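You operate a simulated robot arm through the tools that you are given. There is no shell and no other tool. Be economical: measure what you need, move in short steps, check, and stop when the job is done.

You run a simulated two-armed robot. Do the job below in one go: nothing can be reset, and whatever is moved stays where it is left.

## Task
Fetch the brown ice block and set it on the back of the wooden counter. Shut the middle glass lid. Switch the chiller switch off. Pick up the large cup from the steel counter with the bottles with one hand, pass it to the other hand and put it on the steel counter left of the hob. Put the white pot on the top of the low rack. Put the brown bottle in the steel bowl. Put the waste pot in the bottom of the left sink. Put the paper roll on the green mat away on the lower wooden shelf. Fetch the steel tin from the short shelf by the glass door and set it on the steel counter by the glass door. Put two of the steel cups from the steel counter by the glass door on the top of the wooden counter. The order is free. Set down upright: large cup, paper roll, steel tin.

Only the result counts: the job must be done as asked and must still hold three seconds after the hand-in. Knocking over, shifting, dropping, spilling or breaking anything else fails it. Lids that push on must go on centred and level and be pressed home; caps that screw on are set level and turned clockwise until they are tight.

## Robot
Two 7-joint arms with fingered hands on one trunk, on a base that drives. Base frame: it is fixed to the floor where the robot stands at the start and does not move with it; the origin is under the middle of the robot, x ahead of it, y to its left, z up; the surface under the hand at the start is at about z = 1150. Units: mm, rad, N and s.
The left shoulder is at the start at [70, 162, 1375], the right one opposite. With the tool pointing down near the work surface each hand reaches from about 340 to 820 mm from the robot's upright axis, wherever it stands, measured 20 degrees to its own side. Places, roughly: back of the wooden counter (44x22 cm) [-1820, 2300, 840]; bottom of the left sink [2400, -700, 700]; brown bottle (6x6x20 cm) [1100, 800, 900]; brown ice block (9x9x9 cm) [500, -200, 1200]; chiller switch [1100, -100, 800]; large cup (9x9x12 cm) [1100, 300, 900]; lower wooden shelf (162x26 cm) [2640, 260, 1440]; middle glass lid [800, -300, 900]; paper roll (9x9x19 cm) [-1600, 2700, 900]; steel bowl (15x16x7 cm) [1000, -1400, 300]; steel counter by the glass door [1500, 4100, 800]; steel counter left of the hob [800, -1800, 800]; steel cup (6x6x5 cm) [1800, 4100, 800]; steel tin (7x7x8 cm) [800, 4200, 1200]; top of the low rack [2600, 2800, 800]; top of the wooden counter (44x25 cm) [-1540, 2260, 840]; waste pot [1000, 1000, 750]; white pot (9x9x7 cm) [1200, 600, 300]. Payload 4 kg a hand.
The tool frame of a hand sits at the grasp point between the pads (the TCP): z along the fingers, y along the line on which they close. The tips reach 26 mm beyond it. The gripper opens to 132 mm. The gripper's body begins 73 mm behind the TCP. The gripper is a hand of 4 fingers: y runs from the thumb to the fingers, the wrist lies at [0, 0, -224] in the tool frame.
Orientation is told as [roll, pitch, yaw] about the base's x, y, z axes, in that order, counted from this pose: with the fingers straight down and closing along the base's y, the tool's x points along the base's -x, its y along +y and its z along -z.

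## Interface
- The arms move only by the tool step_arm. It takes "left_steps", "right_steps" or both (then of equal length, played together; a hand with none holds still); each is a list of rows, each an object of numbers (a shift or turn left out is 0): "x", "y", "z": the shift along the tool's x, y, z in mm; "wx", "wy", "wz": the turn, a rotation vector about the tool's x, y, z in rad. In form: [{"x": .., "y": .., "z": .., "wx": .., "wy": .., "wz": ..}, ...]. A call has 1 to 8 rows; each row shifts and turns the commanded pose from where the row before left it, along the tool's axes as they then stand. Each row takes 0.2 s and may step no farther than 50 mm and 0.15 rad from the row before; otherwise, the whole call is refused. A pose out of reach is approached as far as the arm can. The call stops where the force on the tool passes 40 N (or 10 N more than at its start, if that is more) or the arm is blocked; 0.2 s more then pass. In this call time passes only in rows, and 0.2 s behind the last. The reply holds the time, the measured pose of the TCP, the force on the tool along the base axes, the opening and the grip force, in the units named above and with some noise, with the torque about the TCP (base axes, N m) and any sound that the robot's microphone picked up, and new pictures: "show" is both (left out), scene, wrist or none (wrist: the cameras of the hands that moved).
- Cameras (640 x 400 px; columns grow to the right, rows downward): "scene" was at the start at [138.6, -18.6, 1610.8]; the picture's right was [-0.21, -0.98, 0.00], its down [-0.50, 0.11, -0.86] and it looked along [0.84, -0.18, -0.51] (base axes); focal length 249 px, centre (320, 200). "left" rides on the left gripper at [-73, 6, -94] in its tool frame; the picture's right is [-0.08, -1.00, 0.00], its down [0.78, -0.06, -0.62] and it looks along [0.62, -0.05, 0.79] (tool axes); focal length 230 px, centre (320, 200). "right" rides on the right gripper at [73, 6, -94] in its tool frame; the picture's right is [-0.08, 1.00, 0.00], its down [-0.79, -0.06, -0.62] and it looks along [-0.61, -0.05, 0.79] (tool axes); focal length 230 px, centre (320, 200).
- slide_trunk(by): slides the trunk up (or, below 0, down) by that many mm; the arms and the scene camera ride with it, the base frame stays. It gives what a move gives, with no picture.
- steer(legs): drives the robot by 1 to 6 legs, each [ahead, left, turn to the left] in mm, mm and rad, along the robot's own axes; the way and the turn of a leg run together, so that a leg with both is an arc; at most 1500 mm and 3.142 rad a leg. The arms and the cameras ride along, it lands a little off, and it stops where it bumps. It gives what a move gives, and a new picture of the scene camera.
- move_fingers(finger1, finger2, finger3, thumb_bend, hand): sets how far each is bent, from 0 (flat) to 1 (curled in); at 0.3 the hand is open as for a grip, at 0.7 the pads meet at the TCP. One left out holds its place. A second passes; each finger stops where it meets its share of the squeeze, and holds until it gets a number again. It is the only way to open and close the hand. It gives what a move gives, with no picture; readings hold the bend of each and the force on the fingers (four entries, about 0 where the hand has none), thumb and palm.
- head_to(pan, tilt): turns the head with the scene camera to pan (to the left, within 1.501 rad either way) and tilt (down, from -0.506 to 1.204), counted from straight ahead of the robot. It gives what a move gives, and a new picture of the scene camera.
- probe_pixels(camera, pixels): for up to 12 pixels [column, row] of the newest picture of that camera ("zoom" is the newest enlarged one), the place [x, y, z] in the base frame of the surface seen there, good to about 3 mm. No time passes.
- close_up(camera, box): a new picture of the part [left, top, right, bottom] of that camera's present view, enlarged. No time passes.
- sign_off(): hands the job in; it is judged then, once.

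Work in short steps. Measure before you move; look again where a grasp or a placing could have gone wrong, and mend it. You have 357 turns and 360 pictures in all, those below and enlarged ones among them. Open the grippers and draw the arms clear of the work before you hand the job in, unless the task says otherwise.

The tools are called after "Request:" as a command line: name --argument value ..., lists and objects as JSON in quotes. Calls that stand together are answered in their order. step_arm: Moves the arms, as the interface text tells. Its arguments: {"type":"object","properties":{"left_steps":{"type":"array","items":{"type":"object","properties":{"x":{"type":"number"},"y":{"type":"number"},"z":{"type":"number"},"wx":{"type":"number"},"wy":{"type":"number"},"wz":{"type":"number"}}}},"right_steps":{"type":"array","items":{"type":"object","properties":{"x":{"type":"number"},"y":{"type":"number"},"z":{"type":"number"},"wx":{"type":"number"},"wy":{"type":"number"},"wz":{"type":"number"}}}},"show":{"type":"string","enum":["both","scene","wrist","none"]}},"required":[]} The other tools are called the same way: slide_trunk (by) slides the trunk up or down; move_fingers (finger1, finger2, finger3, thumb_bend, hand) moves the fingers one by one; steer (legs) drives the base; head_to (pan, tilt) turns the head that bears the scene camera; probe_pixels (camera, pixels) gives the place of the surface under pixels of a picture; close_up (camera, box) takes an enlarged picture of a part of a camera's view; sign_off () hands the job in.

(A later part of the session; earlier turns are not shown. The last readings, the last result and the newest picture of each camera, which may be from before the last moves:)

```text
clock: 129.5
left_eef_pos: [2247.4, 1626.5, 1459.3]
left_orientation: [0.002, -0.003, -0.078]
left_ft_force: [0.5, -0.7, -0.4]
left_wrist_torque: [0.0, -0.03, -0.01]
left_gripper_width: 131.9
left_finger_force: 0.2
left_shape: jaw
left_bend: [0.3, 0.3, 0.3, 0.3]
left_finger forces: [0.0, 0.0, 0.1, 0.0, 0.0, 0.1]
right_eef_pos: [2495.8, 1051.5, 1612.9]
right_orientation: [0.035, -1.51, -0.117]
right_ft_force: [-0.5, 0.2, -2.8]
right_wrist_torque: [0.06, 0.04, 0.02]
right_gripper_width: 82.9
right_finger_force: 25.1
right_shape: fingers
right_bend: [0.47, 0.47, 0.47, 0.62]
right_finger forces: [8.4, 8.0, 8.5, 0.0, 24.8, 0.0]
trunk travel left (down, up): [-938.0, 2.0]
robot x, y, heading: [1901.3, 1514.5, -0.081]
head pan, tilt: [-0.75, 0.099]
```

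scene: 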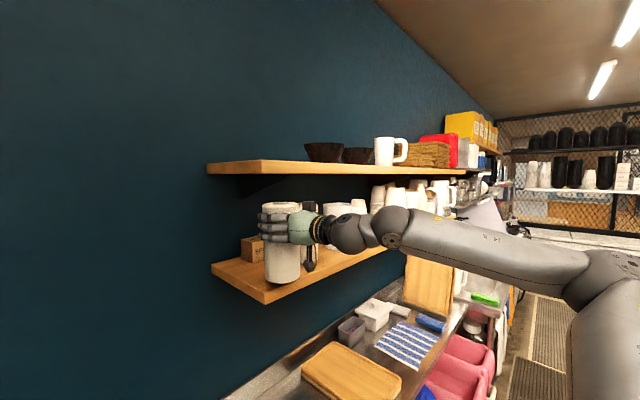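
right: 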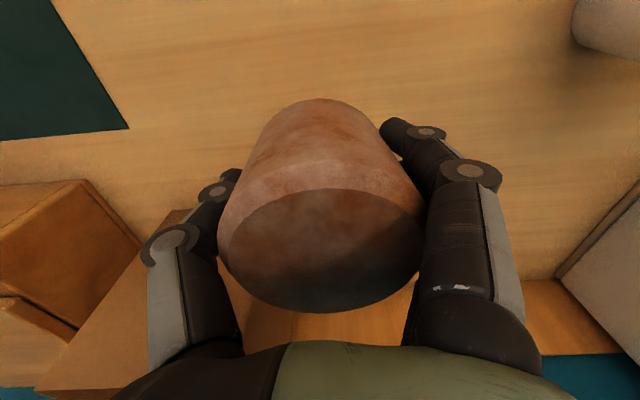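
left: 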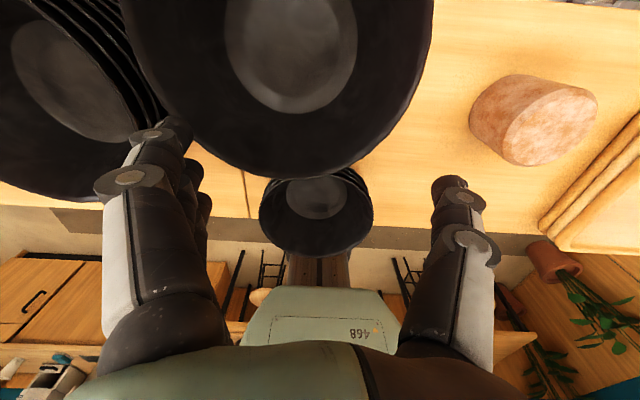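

Roll (283,243) is above the shelf's front corner. I go in 70 mm with the arm.

Request:
step_arm --right_steps '[{"z": 25, "y": 3}, {"z": 25, "y": 3}, {"z": 20, "y": 3}]' --show "scene"

Request:
close_up --camera "scene" --box '[200, 150, 440, 300]'

```text
clock: 130.3
left_eef_pos: [2250.5, 1627.6, 1457.8]
left_orientation: [-0.001, -0.001, -0.077]
left_ft_force: [0.9, -0.4, -0.5]
left_wrist_torque: [-0.01, -0.02, 0.01]
left_gripper_width: 132.0
left_finger_force: 0.1
left_shape: jaw
left_bend: [0.3, 0.3, 0.3, 0.3]
left_finger forces: [0.0, 0.1, 0.0, 0.0, 0.1, 0.0]
right_eef_pos: [2569.1, 1057.6, 1608.8]
right_orientation: [0.024, -1.51, -0.101]
right_ft_force: [-0.2, -0.5, -1.5]
right_wrist_torque: [0.0, -0.01, -0.01]
right_gripper_width: 83.3
right_finger_force: 24.4
right_shape: fingers
right_bend: [0.47, 0.47, 0.47, 0.62]
right_finger forces: [8.3, 8.0, 8.3, 0.0, 24.9, 0.1]
trunk travel left (down, up): [-938.0, 2.0]
robot x, y, heading: [1905.4, 1514.4, -0.078]
head pan, tilt: [-0.75, 0.099]
```

scene: 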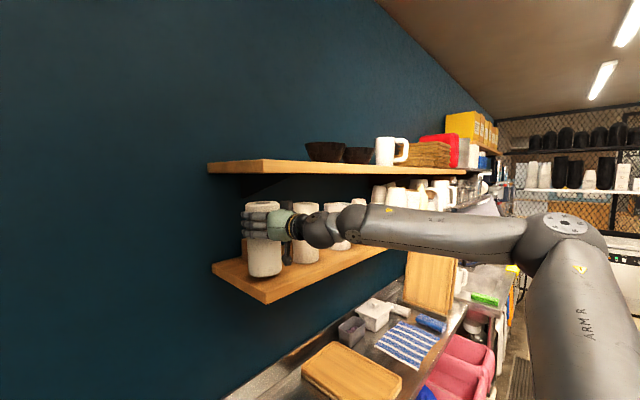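

```text
2.67 times, centred on (320, 225) of scene
```

zoom: 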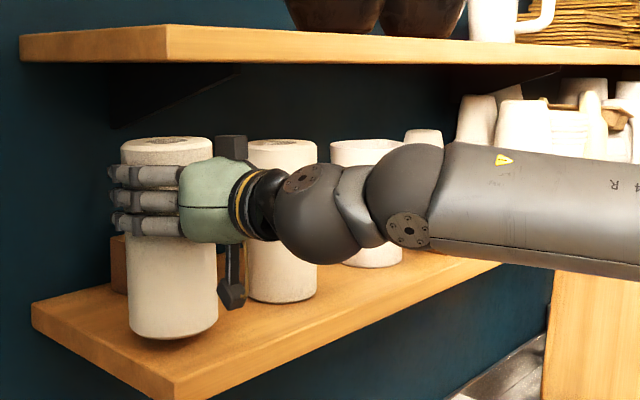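

I probe the roll bottom against the shelf and lower by the trunk.

Request:
slide_trunk --by -17

Request:
close_up --camera "scene" --box '[200, 190, 360, 290]'

Request:
probe_pixels --camera "zoom" --pixels '[[255, 345], [220, 335], [340, 290], [440, 290], [180, 300], [255, 370], [330, 330]]'

```text
clock: 130.9
left_eef_pos: [2251.6, 1626.8, 1441.2]
left_orientation: [-0.001, -0.002, -0.077]
left_ft_force: [-0.1, 0.3, 0.1]
left_wrist_torque: [-0.02, -0.04, 0.05]
left_gripper_width: 132.0
left_finger_force: 0.1
left_shape: jaw
left_bend: [0.3, 0.3, 0.3, 0.3]
left_finger forces: [0.0, 0.0, 0.0, 0.0, 0.0, 0.1]
right_eef_pos: [2569.0, 1057.1, 1592.0]
right_orientation: [0.02, -1.51, -0.099]
right_ft_force: [1.2, 0.1, -2.2]
right_wrist_torque: [0.0, 0.02, -0.03]
right_gripper_width: 82.7
right_finger_force: 25.3
right_shape: fingers
right_bend: [0.47, 0.47, 0.47, 0.62]
right_finger forces: [8.4, 8.1, 8.3, 0.0, 24.8, 0.0]
trunk travel left (down, up): [-921.0, 19.0]
robot x, y, heading: [1899.4, 1514.5, -0.076]
head pan, tilt: [-0.75, 0.099]
```

```text
4.00 times, centred on (280, 240) of scene
```

zoom: 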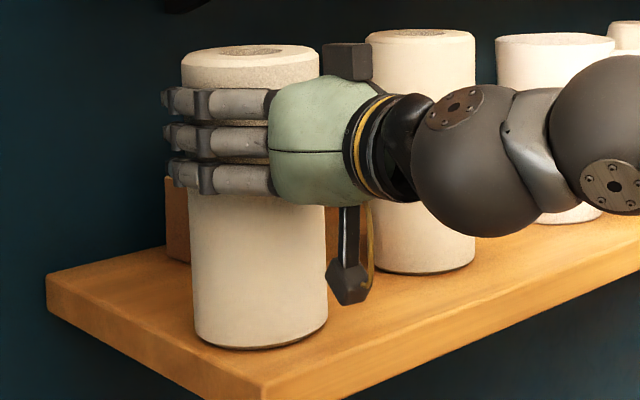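

```text
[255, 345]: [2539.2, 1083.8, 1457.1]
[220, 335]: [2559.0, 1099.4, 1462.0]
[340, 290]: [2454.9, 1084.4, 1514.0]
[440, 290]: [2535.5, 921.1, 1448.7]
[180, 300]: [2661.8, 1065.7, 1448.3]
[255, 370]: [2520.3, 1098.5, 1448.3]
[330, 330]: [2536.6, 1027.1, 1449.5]
```

The roll is a few mm above the shelf, with its left edge close to the shelf end (y≈1105). I shift 10 mm right and lower until contact.

Request:
step_arm --right_steps '[{"y": -10}]' --show "none"

Request:
slide_trunk --by -7

```text
clock: 131.3
left_eef_pos: [2249.1, 1627.8, 1441.8]
left_orientation: [0.0, -0.001, -0.079]
left_ft_force: [0.1, -0.4, -1.0]
left_wrist_torque: [0.04, 0.01, 0.01]
left_gripper_width: 131.8
left_finger_force: 0.2
left_shape: jaw
left_bend: [0.3, 0.3, 0.3, 0.3]
left_finger forces: [0.0, 0.0, 0.0, 0.0, 0.0, 0.0]
right_eef_pos: [2568.2, 1047.1, 1592.0]
right_orientation: [0.022, -1.511, -0.1]
right_ft_force: [-0.4, -0.3, -2.3]
right_wrist_torque: [0.0, 0.02, -0.01]
right_gripper_width: 83.0
right_finger_force: 24.8
right_shape: fingers
right_bend: [0.47, 0.47, 0.47, 0.62]
right_finger forces: [8.5, 8.0, 8.3, 0.1, 24.9, 0.0]
trunk travel left (down, up): [-921.0, 19.0]
robot x, y, heading: [1900.1, 1513.5, -0.074]
head pan, tilt: [-0.75, 0.099]
```

```text
clock: 131.9
left_eef_pos: [2247.7, 1628.7, 1434.7]
left_orientation: [0.0, -0.002, -0.077]
left_ft_force: [0.3, 0.0, -0.3]
left_wrist_torque: [-0.02, 0.0, 0.0]
left_gripper_width: 131.7
left_finger_force: 0.0
left_shape: jaw
left_bend: [0.3, 0.3, 0.3, 0.3]
left_finger forces: [0.1, 0.0, 0.0, 0.0, 0.0, 0.0]
right_eef_pos: [2565.9, 1047.8, 1589.8]
right_orientation: [0.043, -1.52, -0.125]
right_ft_force: [1.8, -2.8, 12.0]
right_wrist_torque: [0.11, -0.19, -0.07]
right_gripper_width: 82.7
right_finger_force: 25.9
right_shape: fingers
right_bend: [0.47, 0.47, 0.47, 0.62]
right_finger forces: [8.3, 8.0, 8.1, 0.1, 27.2, 0.0]
trunk travel left (down, up): [-914.0, 26.0]
robot x, y, heading: [1897.5, 1515.0, -0.079]
head pan, tilt: [-0.75, 0.099]
```

Contact made (12 N). I relieve a little and open the hand partly.

Request:
slide_trunk --by 3

Request:
move_fingers --hand "right" --finger1 0.36 --finger2 0.36 --finger3 0.36 --thumb_bend 0.36

Request:
close_up --camera "scene" --box '[200, 190, 360, 290]'

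```text
clock: 132.4
left_eef_pos: [2248.2, 1627.1, 1436.9]
left_orientation: [0.0, -0.003, -0.079]
left_ft_force: [-0.7, 0.4, -0.6]
left_wrist_torque: [0.03, 0.0, -0.01]
left_gripper_width: 132.1
left_finger_force: 0.1
left_shape: jaw
left_bend: [0.3, 0.3, 0.3, 0.3]
left_finger forces: [0.1, 0.0, 0.1, 0.1, 0.0, 0.1]
right_eef_pos: [2565.1, 1048.5, 1589.8]
right_orientation: [0.021, -1.513, -0.098]
right_ft_force: [3.3, -3.1, 13.0]
right_wrist_torque: [0.08, -0.18, -0.05]
right_gripper_width: 83.1
right_finger_force: 25.9
right_shape: fingers
right_bend: [0.47, 0.47, 0.47, 0.62]
right_finger forces: [8.2, 7.9, 8.0, 0.1, 27.3, 0.0]
trunk travel left (down, up): [-917.0, 23.0]
robot x, y, heading: [1905.0, 1516.6, -0.077]
head pan, tilt: [-0.75, 0.099]
```

```text
clock: 133.4
left_eef_pos: [2248.7, 1627.5, 1437.6]
left_orientation: [0.001, 0.001, -0.08]
left_ft_force: [-0.5, 1.0, 0.4]
left_wrist_torque: [-0.03, 0.01, 0.02]
left_gripper_width: 131.8
left_finger_force: 0.0
left_shape: jaw
left_bend: [0.3, 0.3, 0.3, 0.3]
left_finger forces: [0.0, 0.0, 0.0, 0.0, 0.1, 0.0]
right_eef_pos: [2569.2, 1048.0, 1587.4]
right_orientation: [0.017, -1.51, -0.096]
right_ft_force: [0.1, -0.1, -0.3]
right_wrist_torque: [-0.02, -0.01, 0.02]
right_gripper_width: 116.2
right_finger_force: 0.0
right_shape: fingers
right_bend: [0.36, 0.36, 0.36, 0.36]
right_finger forces: [0.0, 0.0, 0.0, 0.1, 0.0, 0.1]
trunk travel left (down, up): [-917.0, 23.0]
robot x, y, heading: [1902.3, 1519.6, -0.077]
head pan, tilt: [-0.75, 0.099]
```

```text
4.00 times, centred on (280, 240) of scene
```

zoom: 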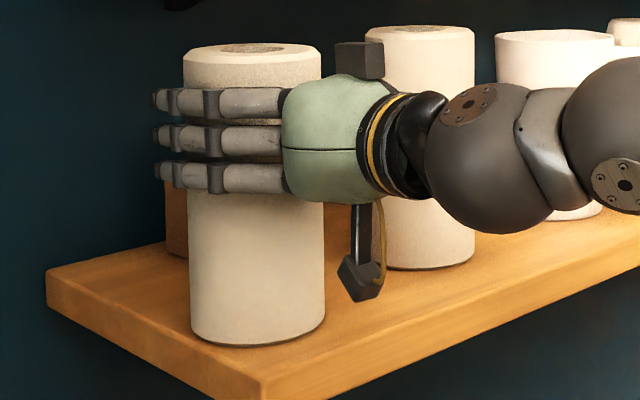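

Roll stands upright. I back straight out.

Request:
step_arm --right_steps '[{"z": -35}, {"z": -40}, {"z": -40}]' --show "none"

Request:
steer --legs '[[-150, 0, 0.078]]'

```text
clock: 134.2
left_eef_pos: [2247.4, 1627.2, 1436.5]
left_orientation: [0.002, -0.002, -0.079]
left_ft_force: [-0.5, -0.4, 0.4]
left_wrist_torque: [-0.02, -0.02, 0.0]
left_gripper_width: 131.6
left_finger_force: 0.0
left_shape: jaw
left_bend: [0.3, 0.3, 0.3, 0.3]
left_finger forces: [0.0, 0.0, 0.0, 0.0, 0.1, 0.0]
right_eef_pos: [2449.7, 1058.0, 1594.0]
right_orientation: [0.012, -1.512, -0.09]
right_ft_force: [0.3, -0.2, 0.5]
right_wrist_torque: [0.0, 0.01, 0.06]
right_gripper_width: 116.4
right_finger_force: 0.2
right_shape: fingers
right_bend: [0.36, 0.36, 0.36, 0.36]
right_finger forces: [0.0, 0.0, 0.0, 0.1, 0.1, 0.0]
trunk travel left (down, up): [-917.0, 23.0]
robot x, y, heading: [1901.4, 1519.6, -0.073]
head pan, tilt: [-0.75, 0.099]
```

```text
clock: 135.6
left_eef_pos: [2094.4, 1658.7, 1435.9]
left_orientation: [0.0, 0.003, -0.009]
left_ft_force: [0.8, 0.4, -0.6]
left_wrist_torque: [-0.02, 0.03, 0.0]
left_gripper_width: 132.0
left_finger_force: 0.0
left_shape: jaw
left_bend: [0.3, 0.3, 0.3, 0.3]
left_finger forces: [0.0, 0.0, 0.0, 0.0, 0.0, 0.1]
right_eef_pos: [2336.9, 1105.0, 1592.3]
right_orientation: [0.016, -1.506, -0.026]
right_ft_force: [0.7, 0.0, -0.3]
right_wrist_torque: [-0.01, -0.01, 0.0]
right_gripper_width: 116.4
right_finger_force: 0.1
right_shape: fingers
right_bend: [0.36, 0.36, 0.36, 0.36]
right_finger forces: [0.0, 0.0, 0.0, 0.0, 0.1, 0.1]
trunk travel left (down, up): [-917.0, 23.0]
robot x, y, heading: [1751.3, 1518.8, -0.01]
head pan, tilt: [-0.75, 0.099]
```

scene: 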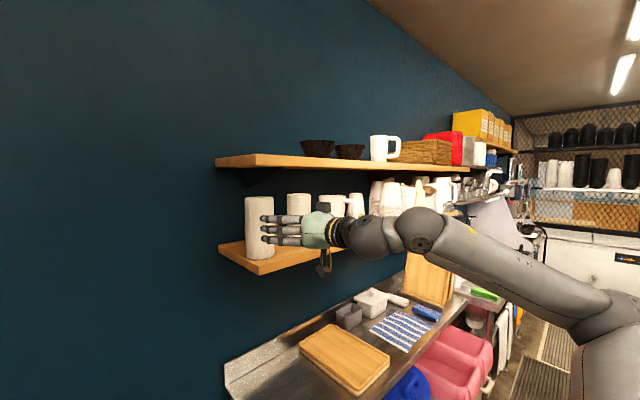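

Done with the roll. Now I turn round to face the bar side (-x), hands high, and look at the objects there.

Request:
steer --legs '[[0, 0, 1.571], [0, 0, 1.571]]'

Request:
head_to --pan 0.5 --tilt 0.6

```text
clock: 143.6
left_eef_pos: [1411.2, 1379.5, 1437.3]
left_orientation: [0.0, 0.001, -3.133]
left_ft_force: [-0.2, -1.3, -0.9]
left_wrist_torque: [-0.01, 0.0, -0.01]
left_gripper_width: 131.9
left_finger_force: 0.0
left_shape: jaw
left_bend: [0.3, 0.3, 0.3, 0.3]
left_finger forces: [0.1, 0.0, 0.0, 0.0, 0.0, 0.0]
right_eef_pos: [1160.6, 1927.3, 1593.5]
right_orientation: [0.021, -1.511, 3.129]
right_ft_force: [0.5, -0.4, 1.3]
right_wrist_torque: [-0.02, -0.02, 0.02]
right_gripper_width: 116.2
right_finger_force: 0.0
right_shape: fingers
right_bend: [0.36, 0.36, 0.36, 0.36]
right_finger forces: [0.0, 0.0, 0.0, 0.0, 0.0, 0.0]
trunk travel left (down, up): [-917.0, 23.0]
robot x, y, heading: [1750.7, 1524.5, -3.13]
head pan, tilt: [-0.75, 0.099]
```

scene: 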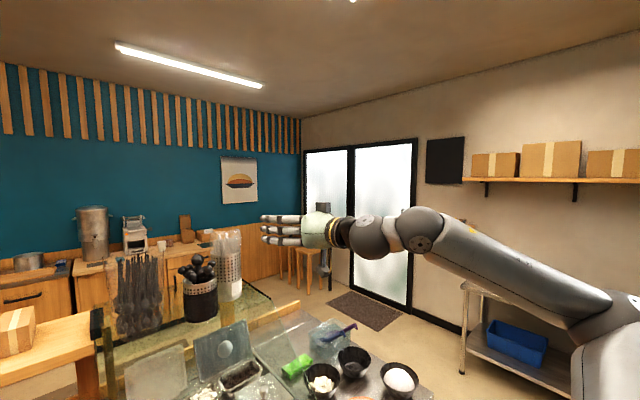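

```text
clock: 145.1
left_eef_pos: [1413.1, 1378.8, 1437.2]
left_orientation: [0.001, 0.001, -3.133]
left_ft_force: [0.7, -0.7, -0.3]
left_wrist_torque: [0.0, 0.02, -0.02]
left_gripper_width: 131.8
left_finger_force: 0.1
left_shape: jaw
left_bend: [0.3, 0.3, 0.3, 0.3]
left_finger forces: [0.1, 0.0, 0.0, 0.0, 0.0, 0.0]
right_eef_pos: [1160.8, 1929.2, 1593.6]
right_orientation: [0.015, -1.512, 3.136]
right_ft_force: [0.1, -0.3, -0.3]
right_wrist_torque: [-0.01, -0.02, 0.02]
right_gripper_width: 116.2
right_finger_force: 0.1
right_shape: fingers
right_bend: [0.36, 0.36, 0.36, 0.36]
right_finger forces: [0.0, 0.1, 0.1, 0.0, 0.0, 0.1]
trunk travel left (down, up): [-917.0, 23.0]
robot x, y, heading: [1750.7, 1520.4, -3.133]
head pan, tilt: [0.499, 0.6]
```

scene: 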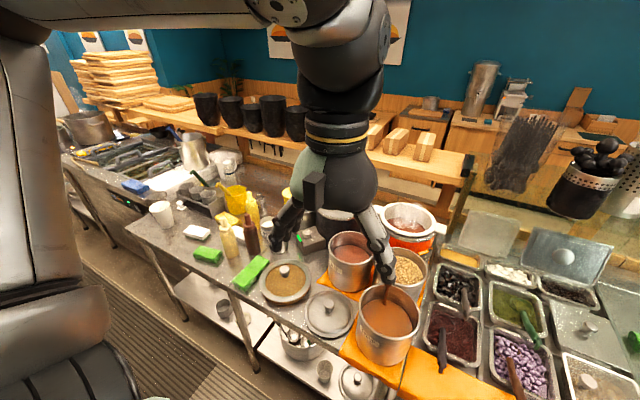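

I see the steel counter with bottles: large cup (160,215), brown bottle (251,230), pots. I slide left (-y) 650 for a frontal view.

Request:
steer --legs '[[0, 650, 0]]'

Request:
head_to --pan 0.0 --tilt 0.75

```text
clock: 148.7
left_eef_pos: [1417.6, 727.4, 1437.6]
left_orientation: [0.001, -0.002, -3.134]
left_ft_force: [0.1, -0.5, -0.4]
left_wrist_torque: [-0.01, -0.02, -0.02]
left_gripper_width: 131.8
left_finger_force: 0.0
left_shape: jaw
left_bend: [0.3, 0.3, 0.3, 0.3]
left_finger forces: [0.0, 0.0, 0.0, 0.1, 0.0, 0.0]
right_eef_pos: [1165.9, 1277.8, 1593.0]
right_orientation: [0.04, -1.511, 3.109]
right_ft_force: [-0.4, 0.4, 0.2]
right_wrist_torque: [0.0, 0.0, 0.0]
right_gripper_width: 116.3
right_finger_force: 0.0
right_shape: fingers
right_bend: [0.36, 0.36, 0.36, 0.36]
right_finger forces: [0.0, 0.1, 0.0, 0.1, 0.1, 0.0]
trunk travel left (down, up): [-917.0, 23.0]
robot x, y, heading: [1754.1, 870.8, -3.137]
head pan, tilt: [0.499, 0.6]
```

scene: 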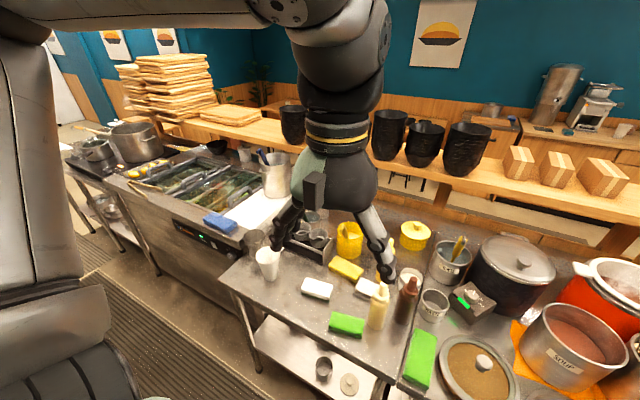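

```text
clock: 149.6
left_eef_pos: [1418.2, 725.9, 1436.9]
left_orientation: [0.0, -0.001, -3.132]
left_ft_force: [-0.1, 0.6, -0.6]
left_wrist_torque: [0.01, 0.0, -0.02]
left_gripper_width: 131.9
left_finger_force: 0.0
left_shape: jaw
left_bend: [0.3, 0.3, 0.3, 0.3]
left_finger forces: [0.0, 0.1, 0.1, 0.0, 0.0, 0.0]
right_eef_pos: [1166.1, 1274.9, 1594.4]
right_orientation: [0.005, -1.511, -3.137]
right_ft_force: [-0.8, 1.0, 0.3]
right_wrist_torque: [-0.02, 0.0, 0.01]
right_gripper_width: 116.4
right_finger_force: 0.1
right_shape: fingers
right_bend: [0.36, 0.36, 0.36, 0.36]
right_finger forces: [0.1, 0.0, 0.0, 0.0, 0.0, 0.0]
trunk travel left (down, up): [-917.0, 23.0]
robot x, y, heading: [1756.4, 870.9, -3.13]
head pan, tilt: [0.0, 0.75]
```

scene: 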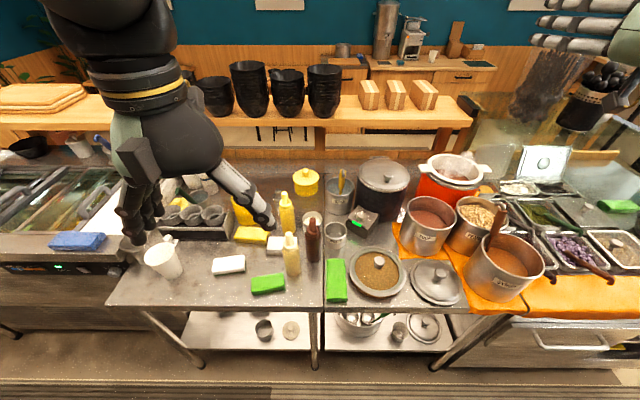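

Excellent frontal view. I zoom into the counter and the under-shelf to identify the waste pot, white pot, cup and brown bottle.

Request:
close_up --camera "scene" --box '[120, 200, 480, 375]'

Request:
probe_pixels --camera "scene" --pixels '[[160, 248], [163, 275], [313, 222], [314, 255], [377, 260], [377, 275], [350, 283], [264, 325], [264, 338], [335, 235], [333, 255], [398, 330]]'

```text
1.78 times, centred on (300, 288) of scene
```

zoom: 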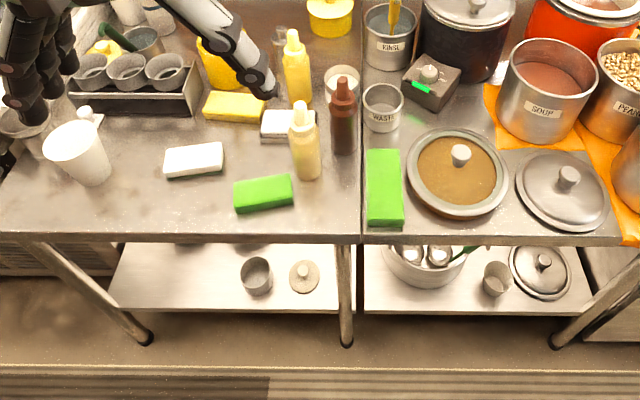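

```text
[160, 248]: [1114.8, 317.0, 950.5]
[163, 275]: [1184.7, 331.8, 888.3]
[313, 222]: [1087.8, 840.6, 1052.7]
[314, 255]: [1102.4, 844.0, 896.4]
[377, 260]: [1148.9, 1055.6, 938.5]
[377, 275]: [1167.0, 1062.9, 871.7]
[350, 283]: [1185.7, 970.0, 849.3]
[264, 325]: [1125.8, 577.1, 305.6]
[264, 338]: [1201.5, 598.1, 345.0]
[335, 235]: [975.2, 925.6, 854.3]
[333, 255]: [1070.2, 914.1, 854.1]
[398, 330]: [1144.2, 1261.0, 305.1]
```

I zoom in on the labelled small pots and on the pot on the lower shelf.

Request:
close_up --camera "scene" --box '[290, 175, 410, 250]'

Request:
close_up --camera "scene" --box '[190, 300, 350, 390]'

```text
5.33 times, centred on (350, 212) of scene
```

zoom: 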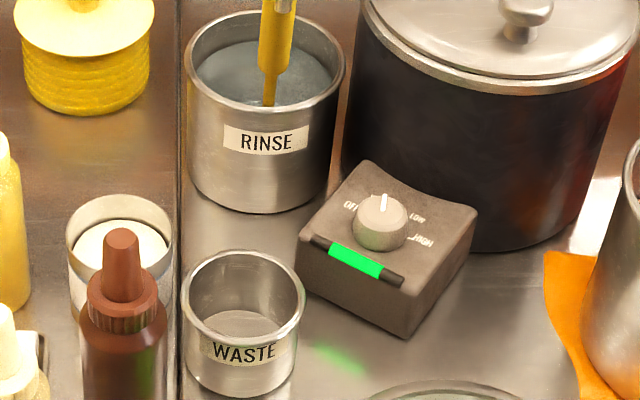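

```text
4.00 times, centred on (270, 345) of scene
```

zoom: 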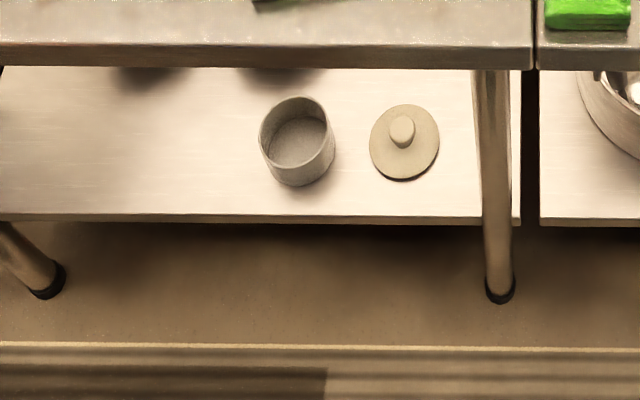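

The WASTE pot stands at about (1050,920) and the white pot on the lower shelf at (1195,590). I measure the pot and the bottles' neighbours more exactly.

Request:
close_up --camera "scene" --box '[240, 180, 400, 280]'

Request:
probe_pixels --camera "zoom" --pixels '[[292, 165], [292, 300], [270, 270], [315, 270], [200, 215], [205, 340], [235, 310], [178, 330], [285, 130], [380, 180], [345, 200], [420, 200]]'

Request:
probe_pixels --camera "zoom" --pixels '[[380, 240], [380, 190], [405, 310], [345, 330], [190, 60], [185, 170], [470, 150], [550, 330], [450, 260], [140, 250]]'

```text
4.00 times, centred on (320, 230) of scene
```

zoom: 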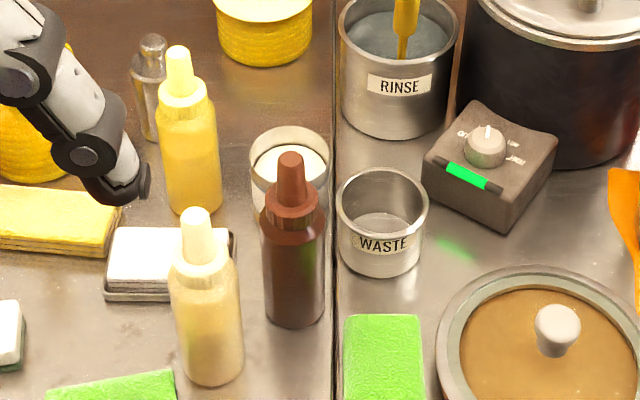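

```text
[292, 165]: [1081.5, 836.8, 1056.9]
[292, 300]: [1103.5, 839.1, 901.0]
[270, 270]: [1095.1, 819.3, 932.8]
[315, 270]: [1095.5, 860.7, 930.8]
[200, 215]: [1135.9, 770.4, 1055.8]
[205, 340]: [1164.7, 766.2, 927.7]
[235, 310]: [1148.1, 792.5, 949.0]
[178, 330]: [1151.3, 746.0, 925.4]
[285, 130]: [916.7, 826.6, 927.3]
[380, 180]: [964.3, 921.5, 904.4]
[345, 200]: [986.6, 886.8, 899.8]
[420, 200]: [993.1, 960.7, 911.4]
```

```text
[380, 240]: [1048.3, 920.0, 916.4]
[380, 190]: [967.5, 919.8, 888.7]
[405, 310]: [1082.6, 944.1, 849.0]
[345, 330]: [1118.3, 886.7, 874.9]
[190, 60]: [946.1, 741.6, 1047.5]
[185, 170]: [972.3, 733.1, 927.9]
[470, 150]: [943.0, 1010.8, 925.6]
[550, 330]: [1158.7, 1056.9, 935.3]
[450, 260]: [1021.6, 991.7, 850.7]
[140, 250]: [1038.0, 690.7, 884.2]
```

Measured: waste pot centre ≈(1004,922), radius ≈43, rim ≈928; brown bottle centre ≈(1072,839); neighbours are tight. I'll pinch the waste pot's front wall with the left hand (thumb inside). I move the base so the left arm reaches it well.

Request:
steer --legs '[[100, -380, 0]]'

Request:
step_arm --left_steps '[{"wz": -0.15}, {"wz": -0.15}, {"wz": -0.15}, {"wz": -0.15}, {"wz": -0.15}, {"wz": -0.15}, {"wz": -0.15}, {"wz": -0.15}]' --show "none"

Request:
slide_trunk --by -220

Request:
step_arm --left_steps '[{"wz": -0.15}, {"wz": -0.15}, {"wz": -0.07}]' --show "both"

```text
clock: 152.1
left_eef_pos: [1315.7, 1107.0, 1437.0]
left_orientation: [-0.001, 0.001, -3.131]
left_ft_force: [0.2, -0.6, 0.7]
left_wrist_torque: [0.02, -0.02, 0.01]
left_gripper_width: 132.0
left_finger_force: 0.1
left_shape: jaw
left_bend: [0.3, 0.3, 0.3, 0.3]
left_finger forces: [0.0, 0.1, 0.1, 0.1, 0.1, 0.0]
right_eef_pos: [1064.3, 1656.7, 1594.7]
right_orientation: [-0.022, -1.512, -3.11]
right_ft_force: [-0.5, -0.1, -0.5]
right_wrist_torque: [0.01, -0.04, 0.0]
right_gripper_width: 116.3
right_finger_force: 0.0
right_shape: fingers
right_bend: [0.36, 0.36, 0.36, 0.36]
right_finger forces: [0.0, 0.1, 0.1, 0.0, 0.0, 0.1]
trunk travel left (down, up): [-917.0, 23.0]
robot x, y, heading: [1651.3, 1250.6, -3.135]
head pan, tilt: [0.0, 0.75]
```

scene: 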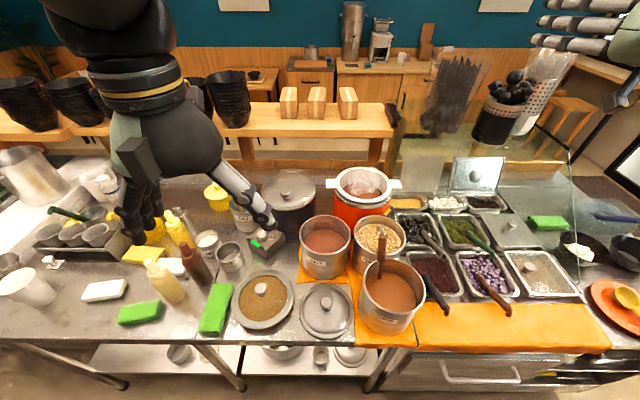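

```text
clock: 153.9
left_eef_pos: [1314.0, 1108.6, 1437.9]
left_orientation: [-0.001, 0.0, -1.929]
left_ft_force: [0.4, -0.1, -0.7]
left_wrist_torque: [0.02, -0.03, 0.02]
left_gripper_width: 131.9
left_finger_force: 0.0
left_shape: jaw
left_bend: [0.3, 0.3, 0.3, 0.3]
left_finger forces: [0.0, 0.0, 0.0, 0.1, 0.0, 0.1]
right_eef_pos: [1063.9, 1658.2, 1595.0]
right_orientation: [0.011, -1.511, 3.139]
right_ft_force: [0.3, -0.5, 0.3]
right_wrist_torque: [-0.02, 0.03, -0.01]
right_gripper_width: 116.5
right_finger_force: 0.2
right_shape: fingers
right_bend: [0.36, 0.36, 0.36, 0.36]
right_finger forces: [0.0, 0.0, 0.0, 0.0, 0.0, 0.0]
trunk travel left (down, up): [-917.0, 23.0]
robot x, y, heading: [1654.6, 1253.2, -3.136]
head pan, tilt: [0.0, 0.75]
```

```text
clock: 156.2
left_eef_pos: [1313.5, 1110.1, 1218.5]
left_orientation: [0.001, 0.0, -1.931]
left_ft_force: [-0.6, 0.0, 0.2]
left_wrist_torque: [-0.02, 0.02, -0.03]
left_gripper_width: 132.0
left_finger_force: 0.0
left_shape: jaw
left_bend: [0.3, 0.3, 0.3, 0.3]
left_finger forces: [0.0, 0.1, 0.0, 0.0, 0.0, 0.0]
right_eef_pos: [1063.2, 1659.0, 1373.7]
right_orientation: [0.012, -1.512, 3.138]
right_ft_force: [-0.1, 0.4, -0.4]
right_wrist_torque: [-0.02, 0.03, -0.02]
right_gripper_width: 116.3
right_finger_force: 0.0
right_shape: fingers
right_bend: [0.36, 0.36, 0.36, 0.36]
right_finger forces: [0.1, 0.0, 0.0, 0.1, 0.0, 0.1]
trunk travel left (down, up): [-697.0, 243.0]
robot x, y, heading: [1652.3, 1250.0, -3.132]
head pan, tilt: [0.0, 0.75]
```

```text
clock: 157.1
left_eef_pos: [1314.4, 1110.8, 1217.7]
left_orientation: [0.0, 0.0, -1.56]
left_ft_force: [-0.2, -1.1, 0.8]
left_wrist_torque: [0.01, 0.01, -0.01]
left_gripper_width: 132.1
left_finger_force: 0.1
left_shape: jaw
left_bend: [0.3, 0.3, 0.3, 0.3]
left_finger forces: [0.0, 0.0, 0.0, 0.1, 0.1, 0.0]
right_eef_pos: [1063.2, 1658.8, 1373.4]
right_orientation: [0.012, -1.511, 3.138]
right_ft_force: [0.2, -0.7, 0.5]
right_wrist_torque: [0.01, -0.03, 0.03]
right_gripper_width: 116.3
right_finger_force: 0.1
right_shape: fingers
right_bend: [0.36, 0.36, 0.36, 0.36]
right_finger forces: [0.0, 0.0, 0.0, 0.1, 0.0, 0.0]
trunk travel left (down, up): [-697.0, 243.0]
robot x, y, heading: [1652.3, 1254.8, -3.131]
head pan, tilt: [0.0, 0.75]
```

scene: 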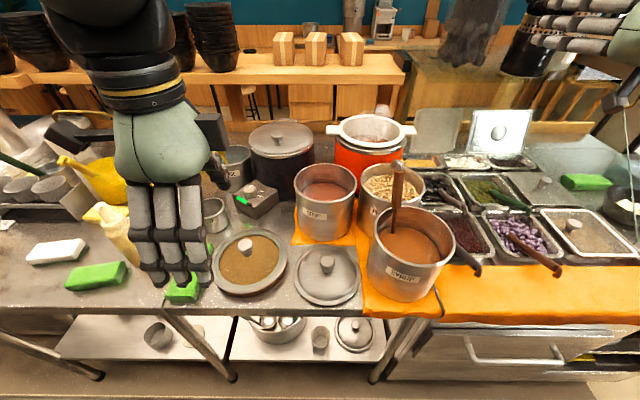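
left: 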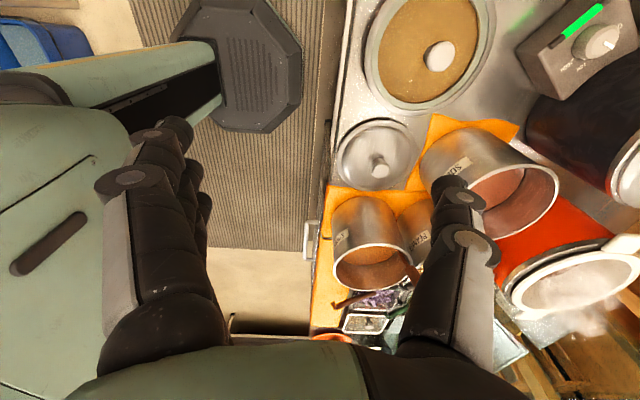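

The left hand is turned (fingers toward me, thumb away). I move it toward the pot at z≈1140, above all the bottles (tops 1057).

Request:
step_arm --left_steps '[{"y": -35, "z": 25}, {"y": -35, "x": -25, "z": 25}, {"y": -38, "x": -25, "z": 15}, {"y": -38, "x": -30}, {"y": -38, "x": -30}, {"y": -38, "x": -30}, {"y": -30, "x": -35}]' --show "both"

```text
clock: 158.7
left_eef_pos: [1062.5, 933.5, 1152.1]
left_orientation: [0.002, 0.0, -1.564]
left_ft_force: [-0.7, 0.0, -0.1]
left_wrist_torque: [0.01, -0.01, 0.0]
left_gripper_width: 131.8
left_finger_force: 0.0
left_shape: jaw
left_bend: [0.3, 0.3, 0.3, 0.3]
left_finger forces: [0.0, 0.0, 0.1, 0.0, 0.0, 0.0]
right_eef_pos: [1061.2, 1658.8, 1374.7]
right_orientation: [0.007, -1.51, -3.14]
right_ft_force: [0.3, -0.9, 1.1]
right_wrist_torque: [0.0, 0.0, -0.01]
right_gripper_width: 116.2
right_finger_force: 0.1
right_shape: fingers
right_bend: [0.36, 0.36, 0.36, 0.36]
right_finger forces: [0.0, 0.0, 0.0, 0.0, 0.0, 0.1]
trunk travel left (down, up): [-697.0, 243.0]
robot x, y, heading: [1649.6, 1254.2, -3.134]
head pan, tilt: [0.0, 0.75]
```

scene: 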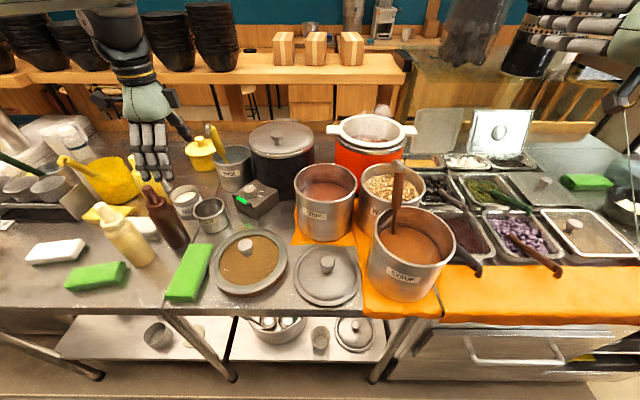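
left: 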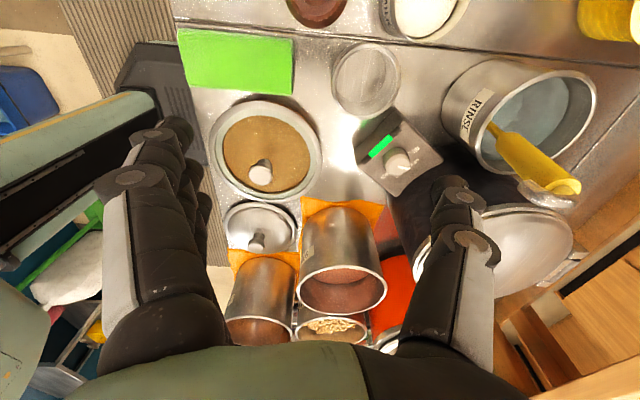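

The left wrist view shows the waste pot at (367,80). I measure its rim from here.

Request:
close_up --camera "left" --box '[280, 0, 480, 125]'

Request:
probe_pixels --camera "left" --pixels '[[333, 78], [400, 78], [367, 46], [367, 113], [367, 85], [320, 10], [405, 20], [455, 90], [383, 125], [478, 130]]'

```text
3.20 times, centred on (380, 62) of left
```

zoom: 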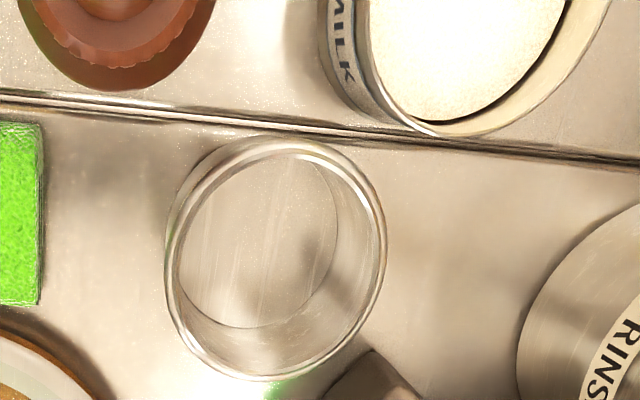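

```text
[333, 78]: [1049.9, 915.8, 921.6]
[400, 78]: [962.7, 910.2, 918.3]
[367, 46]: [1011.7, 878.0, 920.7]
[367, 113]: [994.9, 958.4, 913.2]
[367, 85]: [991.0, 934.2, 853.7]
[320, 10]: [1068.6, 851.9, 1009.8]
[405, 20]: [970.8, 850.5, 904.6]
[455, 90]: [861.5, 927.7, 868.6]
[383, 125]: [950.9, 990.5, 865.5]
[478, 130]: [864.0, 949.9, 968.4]
```

There is room on both sides in x, so I take the pot across its diameter: centre (1006,919), rim z 921. I drive 35 forward and lower over it.

Request:
steer --legs '[[35, 0, 0]]'

Request:
step_arm --left_steps '[{"y": -20, "x": -13}, {"z": 45}, {"z": 45}, {"z": 45}]' --show "wrist"

```text
clock: 159.5
left_eef_pos: [1034.9, 934.1, 1156.5]
left_orientation: [-0.005, 0.0, -1.56]
left_ft_force: [0.1, 0.3, 0.3]
left_wrist_torque: [-0.01, 0.03, 0.01]
left_gripper_width: 131.9
left_finger_force: 0.1
left_shape: jaw
left_bend: [0.3, 0.3, 0.3, 0.3]
left_finger forces: [0.1, 0.0, 0.0, 0.0, 0.0, 0.0]
right_eef_pos: [1035.4, 1658.6, 1377.5]
right_orientation: [0.01, -1.517, 3.141]
right_ft_force: [0.1, 0.2, 0.2]
right_wrist_torque: [-0.01, 0.0, -0.01]
right_gripper_width: 116.5
right_finger_force: 0.1
right_shape: fingers
right_bend: [0.36, 0.36, 0.36, 0.36]
right_finger forces: [0.1, 0.0, 0.0, 0.2, 0.0, 0.1]
trunk travel left (down, up): [-697.0, 243.0]
robot x, y, heading: [1618.6, 1252.4, -3.128]
head pan, tilt: [0.0, 0.75]
```

scene: 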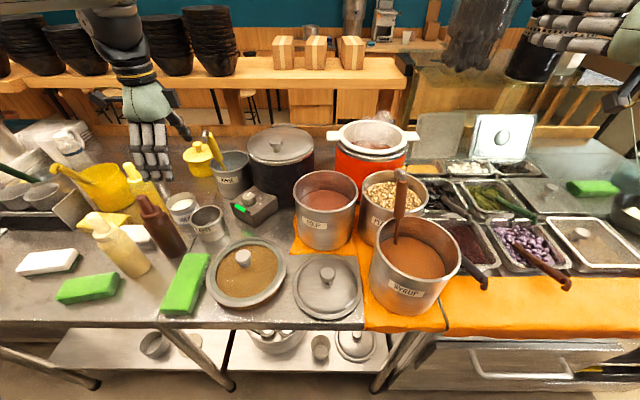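

```text
clock: 160.5
left_eef_pos: [1009.8, 918.1, 1019.0]
left_orientation: [-0.001, 0.0, -1.562]
left_ft_force: [-0.7, 0.6, -0.4]
left_wrist_torque: [0.0, -0.03, -0.01]
left_gripper_width: 131.9
left_finger_force: 0.1
left_shape: jaw
left_bend: [0.3, 0.3, 0.3, 0.3]
left_finger forces: [0.0, 0.0, 0.0, 0.0, 0.1, 0.0]
right_eef_pos: [1027.9, 1658.7, 1374.5]
right_orientation: [-0.003, -1.512, -3.13]
right_ft_force: [-0.2, 0.5, -0.5]
right_wrist_torque: [0.02, 0.03, 0.01]
right_gripper_width: 116.2
right_finger_force: 0.0
right_shape: fingers
right_bend: [0.36, 0.36, 0.36, 0.36]
right_finger forces: [0.0, 0.0, 0.0, 0.0, 0.0, 0.0]
trunk travel left (down, up): [-697.0, 243.0]
robot x, y, heading: [1616.7, 1251.9, -3.13]
head pan, tilt: [0.0, 0.75]
```

left: 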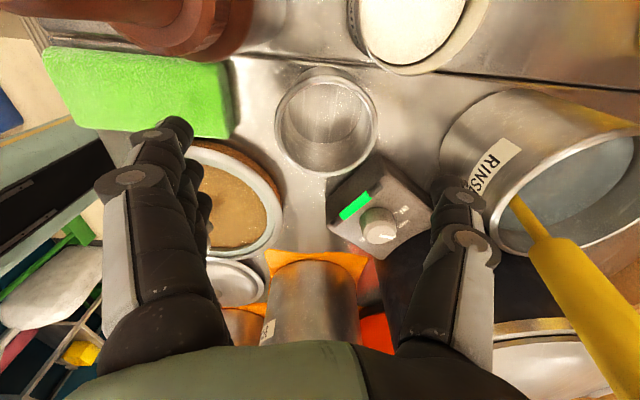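

Aligned over the pot. I narrow the opening slightly to be safe beside the sponge and the rinse pot, then go down.

Request:
move_fingers --hand "left" --finger1 0.36 --finger2 0.36 --finger3 0.36 --thumb_bend 0.34

Request:
step_arm --left_steps '[{"z": 40}, {"z": 40}, {"z": 38}]' --show "wrist"

```text
clock: 161.5
left_eef_pos: [1010.2, 917.9, 1018.5]
left_orientation: [-0.001, 0.0, -1.563]
left_ft_force: [-0.1, -0.6, 0.2]
left_wrist_torque: [-0.03, -0.01, -0.03]
left_gripper_width: 121.1
left_finger_force: 0.1
left_shape: fingers
left_bend: [0.36, 0.36, 0.36, 0.34]
left_finger forces: [0.1, 0.0, 0.0, 0.0, 0.1, 0.0]
right_eef_pos: [1028.4, 1657.8, 1376.0]
right_orientation: [0.007, -1.512, -3.139]
right_ft_force: [-0.8, -0.5, -0.1]
right_wrist_torque: [0.01, 0.03, -0.03]
right_gripper_width: 116.4
right_finger_force: 0.1
right_shape: fingers
right_bend: [0.36, 0.36, 0.36, 0.36]
right_finger forces: [0.1, 0.1, 0.0, 0.0, 0.1, 0.0]
trunk travel left (down, up): [-697.0, 243.0]
robot x, y, heading: [1616.9, 1253.7, -3.131]
head pan, tilt: [0.0, 0.75]
```

```text
clock: 162.3
left_eef_pos: [1010.5, 919.6, 898.3]
left_orientation: [0.002, 0.0, -1.561]
left_ft_force: [-0.3, -0.4, 0.3]
left_wrist_torque: [-0.04, 0.02, -0.01]
left_gripper_width: 121.2
left_finger_force: 0.0
left_shape: fingers
left_bend: [0.36, 0.36, 0.36, 0.34]
left_finger forces: [0.0, 0.0, 0.1, 0.1, 0.1, 0.1]
right_eef_pos: [1027.5, 1657.1, 1374.5]
right_orientation: [0.001, -1.51, -3.132]
right_ft_force: [0.2, 0.1, 0.8]
right_wrist_torque: [0.0, 0.01, 0.02]
right_gripper_width: 116.4
right_finger_force: 0.1
right_shape: fingers
right_bend: [0.36, 0.36, 0.36, 0.36]
right_finger forces: [0.0, 0.0, 0.0, 0.0, 0.0, 0.0]
trunk travel left (down, up): [-697.0, 243.0]
robot x, y, heading: [1617.7, 1253.4, -3.128]
head pan, tilt: [0.0, 0.75]
```

left: 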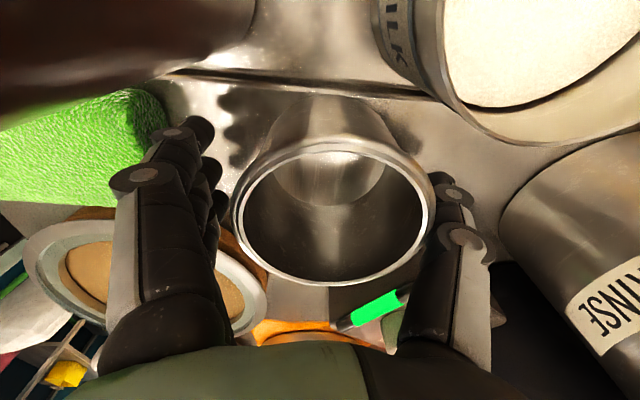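

The pot is between thumb and fingers with no contact. I close and lift 150 mm straight up with the trunk.

Request:
move_fingers --hand "left" --finger1 0.7 --finger2 0.7 --finger3 0.7 --thumb_bend 0.7

Request:
slide_trunk --by 240

Request:
close_up --camera "left" --box '[0, 0, 640, 400]'

```text
clock: 163.3
left_eef_pos: [1009.9, 920.2, 900.0]
left_orientation: [0.0, -0.001, -1.56]
left_ft_force: [-0.6, -1.6, 0.8]
left_wrist_torque: [0.01, -0.12, 0.02]
left_gripper_width: 77.4
left_finger_force: 27.2
left_shape: fingers
left_bend: [0.49, 0.45, 0.49, 0.55]
left_finger forces: [8.9, 9.9, 9.0, 0.0, 27.1, 0.0]
right_eef_pos: [1027.0, 1658.4, 1375.0]
right_orientation: [0.007, -1.511, -3.138]
right_ft_force: [0.3, -0.2, 0.4]
right_wrist_torque: [-0.01, -0.03, 0.03]
right_gripper_width: 115.9
right_finger_force: 0.1
right_shape: fingers
right_bend: [0.36, 0.36, 0.36, 0.36]
right_finger forces: [0.0, 0.1, 0.0, 0.1, 0.0, 0.0]
trunk travel left (down, up): [-697.0, 243.0]
robot x, y, heading: [1614.5, 1251.6, -3.13]
head pan, tilt: [0.0, 0.75]
```

```text
clock: 165.8
left_eef_pos: [1009.8, 921.5, 1137.9]
left_orientation: [0.0, 0.001, -1.562]
left_ft_force: [0.3, 0.2, -1.3]
left_wrist_torque: [0.03, 0.0, 0.02]
left_gripper_width: 77.5
left_finger_force: 27.2
left_shape: fingers
left_bend: [0.49, 0.45, 0.48, 0.55]
left_finger forces: [8.8, 10.3, 9.0, 0.0, 26.8, 0.0]
right_eef_pos: [1027.2, 1656.5, 1614.5]
right_orientation: [0.005, -1.511, -3.136]
right_ft_force: [-0.2, 0.1, -0.1]
right_wrist_torque: [0.02, 0.02, -0.01]
right_gripper_width: 116.3
right_finger_force: 0.1
right_shape: fingers
right_bend: [0.36, 0.36, 0.36, 0.36]
right_finger forces: [0.0, 0.1, 0.1, 0.0, 0.0, 0.1]
trunk travel left (down, up): [-937.0, 3.0]
robot x, y, heading: [1620.4, 1251.4, -3.133]
head pan, tilt: [0.0, 0.75]
```

```text
1.00 times, centred on (320, 200) of left (not enlarged: the box is as wide or as high as the picture)
```

zoom: 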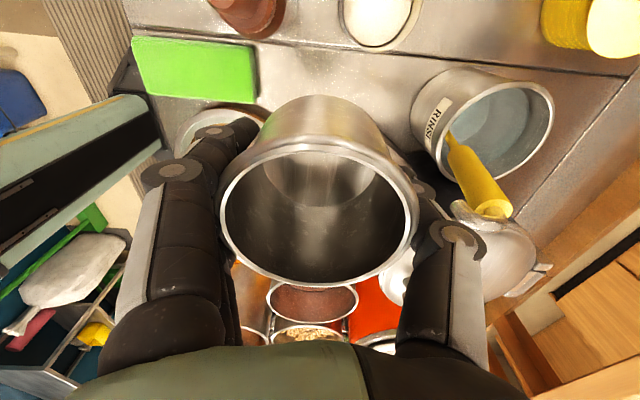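

Pot is held. I retract the left hand toward me over the aisle, then slide the base left so the right arm can take the brown bottle pointing left (-y).

Request:
step_arm --left_steps '[{"y": 44}, {"y": 44}, {"y": 44}, {"y": 44}, {"y": 44}, {"y": 40}]' --show "none"

Request:
steer --legs '[[-40, 540, 0]]'

Request:
step_arm --right_steps '[{"wx": -0.15}, {"wx": -0.15}, {"wx": -0.15}, {"wx": -0.15}, {"wx": -0.15}, {"wx": -0.15}, {"wx": -0.15}, {"wx": -0.15}]' --show "scene"

```text
clock: 167.2
left_eef_pos: [1275.2, 924.6, 1137.7]
left_orientation: [-0.005, 0.001, -1.564]
left_ft_force: [0.6, 0.5, -2.5]
left_wrist_torque: [0.03, 0.03, -0.01]
left_gripper_width: 77.3
left_finger_force: 28.1
left_shape: fingers
left_bend: [0.49, 0.45, 0.48, 0.56]
left_finger forces: [8.7, 10.2, 9.1, 0.0, 26.5, 0.0]
right_eef_pos: [1030.0, 1659.7, 1616.0]
right_orientation: [0.0, -1.513, -3.134]
right_ft_force: [0.4, 0.2, -0.1]
right_wrist_torque: [0.02, -0.02, 0.01]
right_gripper_width: 116.3
right_finger_force: 0.1
right_shape: fingers
right_bend: [0.36, 0.36, 0.36, 0.36]
right_finger forces: [0.0, 0.1, 0.1, 0.1, 0.1, 0.0]
trunk travel left (down, up): [-937.0, 3.0]
robot x, y, heading: [1620.0, 1253.3, -3.133]
head pan, tilt: [0.0, 0.75]
```

```text
clock: 170.4
left_eef_pos: [1305.3, 387.7, 1137.1]
left_orientation: [0.0, -0.002, -1.589]
left_ft_force: [0.3, 1.6, -1.7]
left_wrist_torque: [-0.03, 0.01, -0.01]
left_gripper_width: 77.2
left_finger_force: 27.4
left_shape: fingers
left_bend: [0.49, 0.45, 0.48, 0.56]
left_finger forces: [8.7, 10.2, 9.0, 0.0, 26.5, 0.0]
right_eef_pos: [1077.9, 1128.0, 1615.3]
right_orientation: [0.032, -1.512, 3.097]
right_ft_force: [-0.7, 0.7, 0.6]
right_wrist_torque: [0.01, -0.02, -0.01]
right_gripper_width: 116.2
right_finger_force: 0.1
right_shape: fingers
right_bend: [0.36, 0.36, 0.36, 0.36]
right_finger forces: [0.0, 0.0, 0.1, 0.1, 0.0, 0.0]
trunk travel left (down, up): [-937.0, 3.0]
robot x, y, heading: [1659.0, 707.3, 3.128]
head pan, tilt: [0.0, 0.75]
```

scene: 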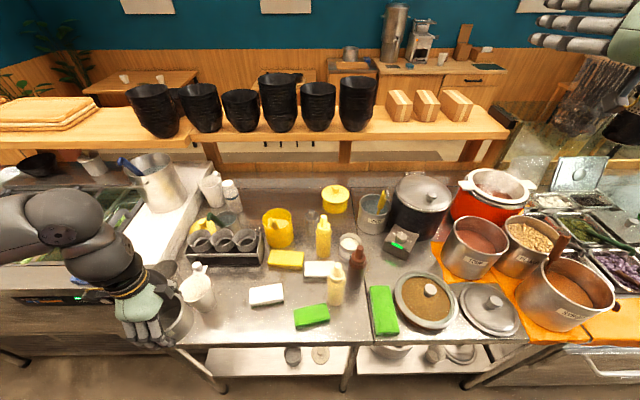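

```text
clock: 172.2
left_eef_pos: [1303.7, 385.4, 1137.1]
left_orientation: [0.001, 0.001, -1.588]
left_ft_force: [-0.2, -0.4, -2.4]
left_wrist_torque: [-0.01, 0.02, -0.02]
left_gripper_width: 77.2
left_finger_force: 26.3
left_shape: fingers
left_bend: [0.49, 0.45, 0.48, 0.56]
left_finger forces: [8.7, 10.2, 9.0, 0.1, 26.4, 0.0]
right_eef_pos: [1075.0, 1125.2, 1613.7]
right_orientation: [1.223, -1.511, 3.104]
right_ft_force: [-0.7, 0.9, -0.7]
right_wrist_torque: [0.0, 0.0, 0.02]
right_gripper_width: 116.6
right_finger_force: 0.1
right_shape: fingers
right_bend: [0.36, 0.36, 0.36, 0.36]
right_finger forces: [0.1, 0.1, 0.0, 0.0, 0.1, 0.0]
trunk travel left (down, up): [-937.0, 3.0]
robot x, y, heading: [1656.2, 709.7, 3.129]
head pan, tilt: [0.0, 0.75]
```

scene: 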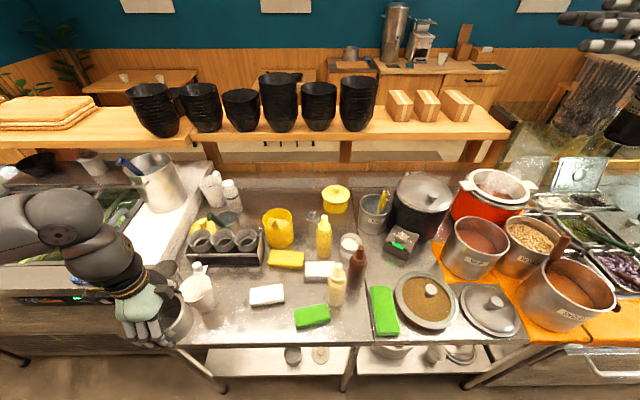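

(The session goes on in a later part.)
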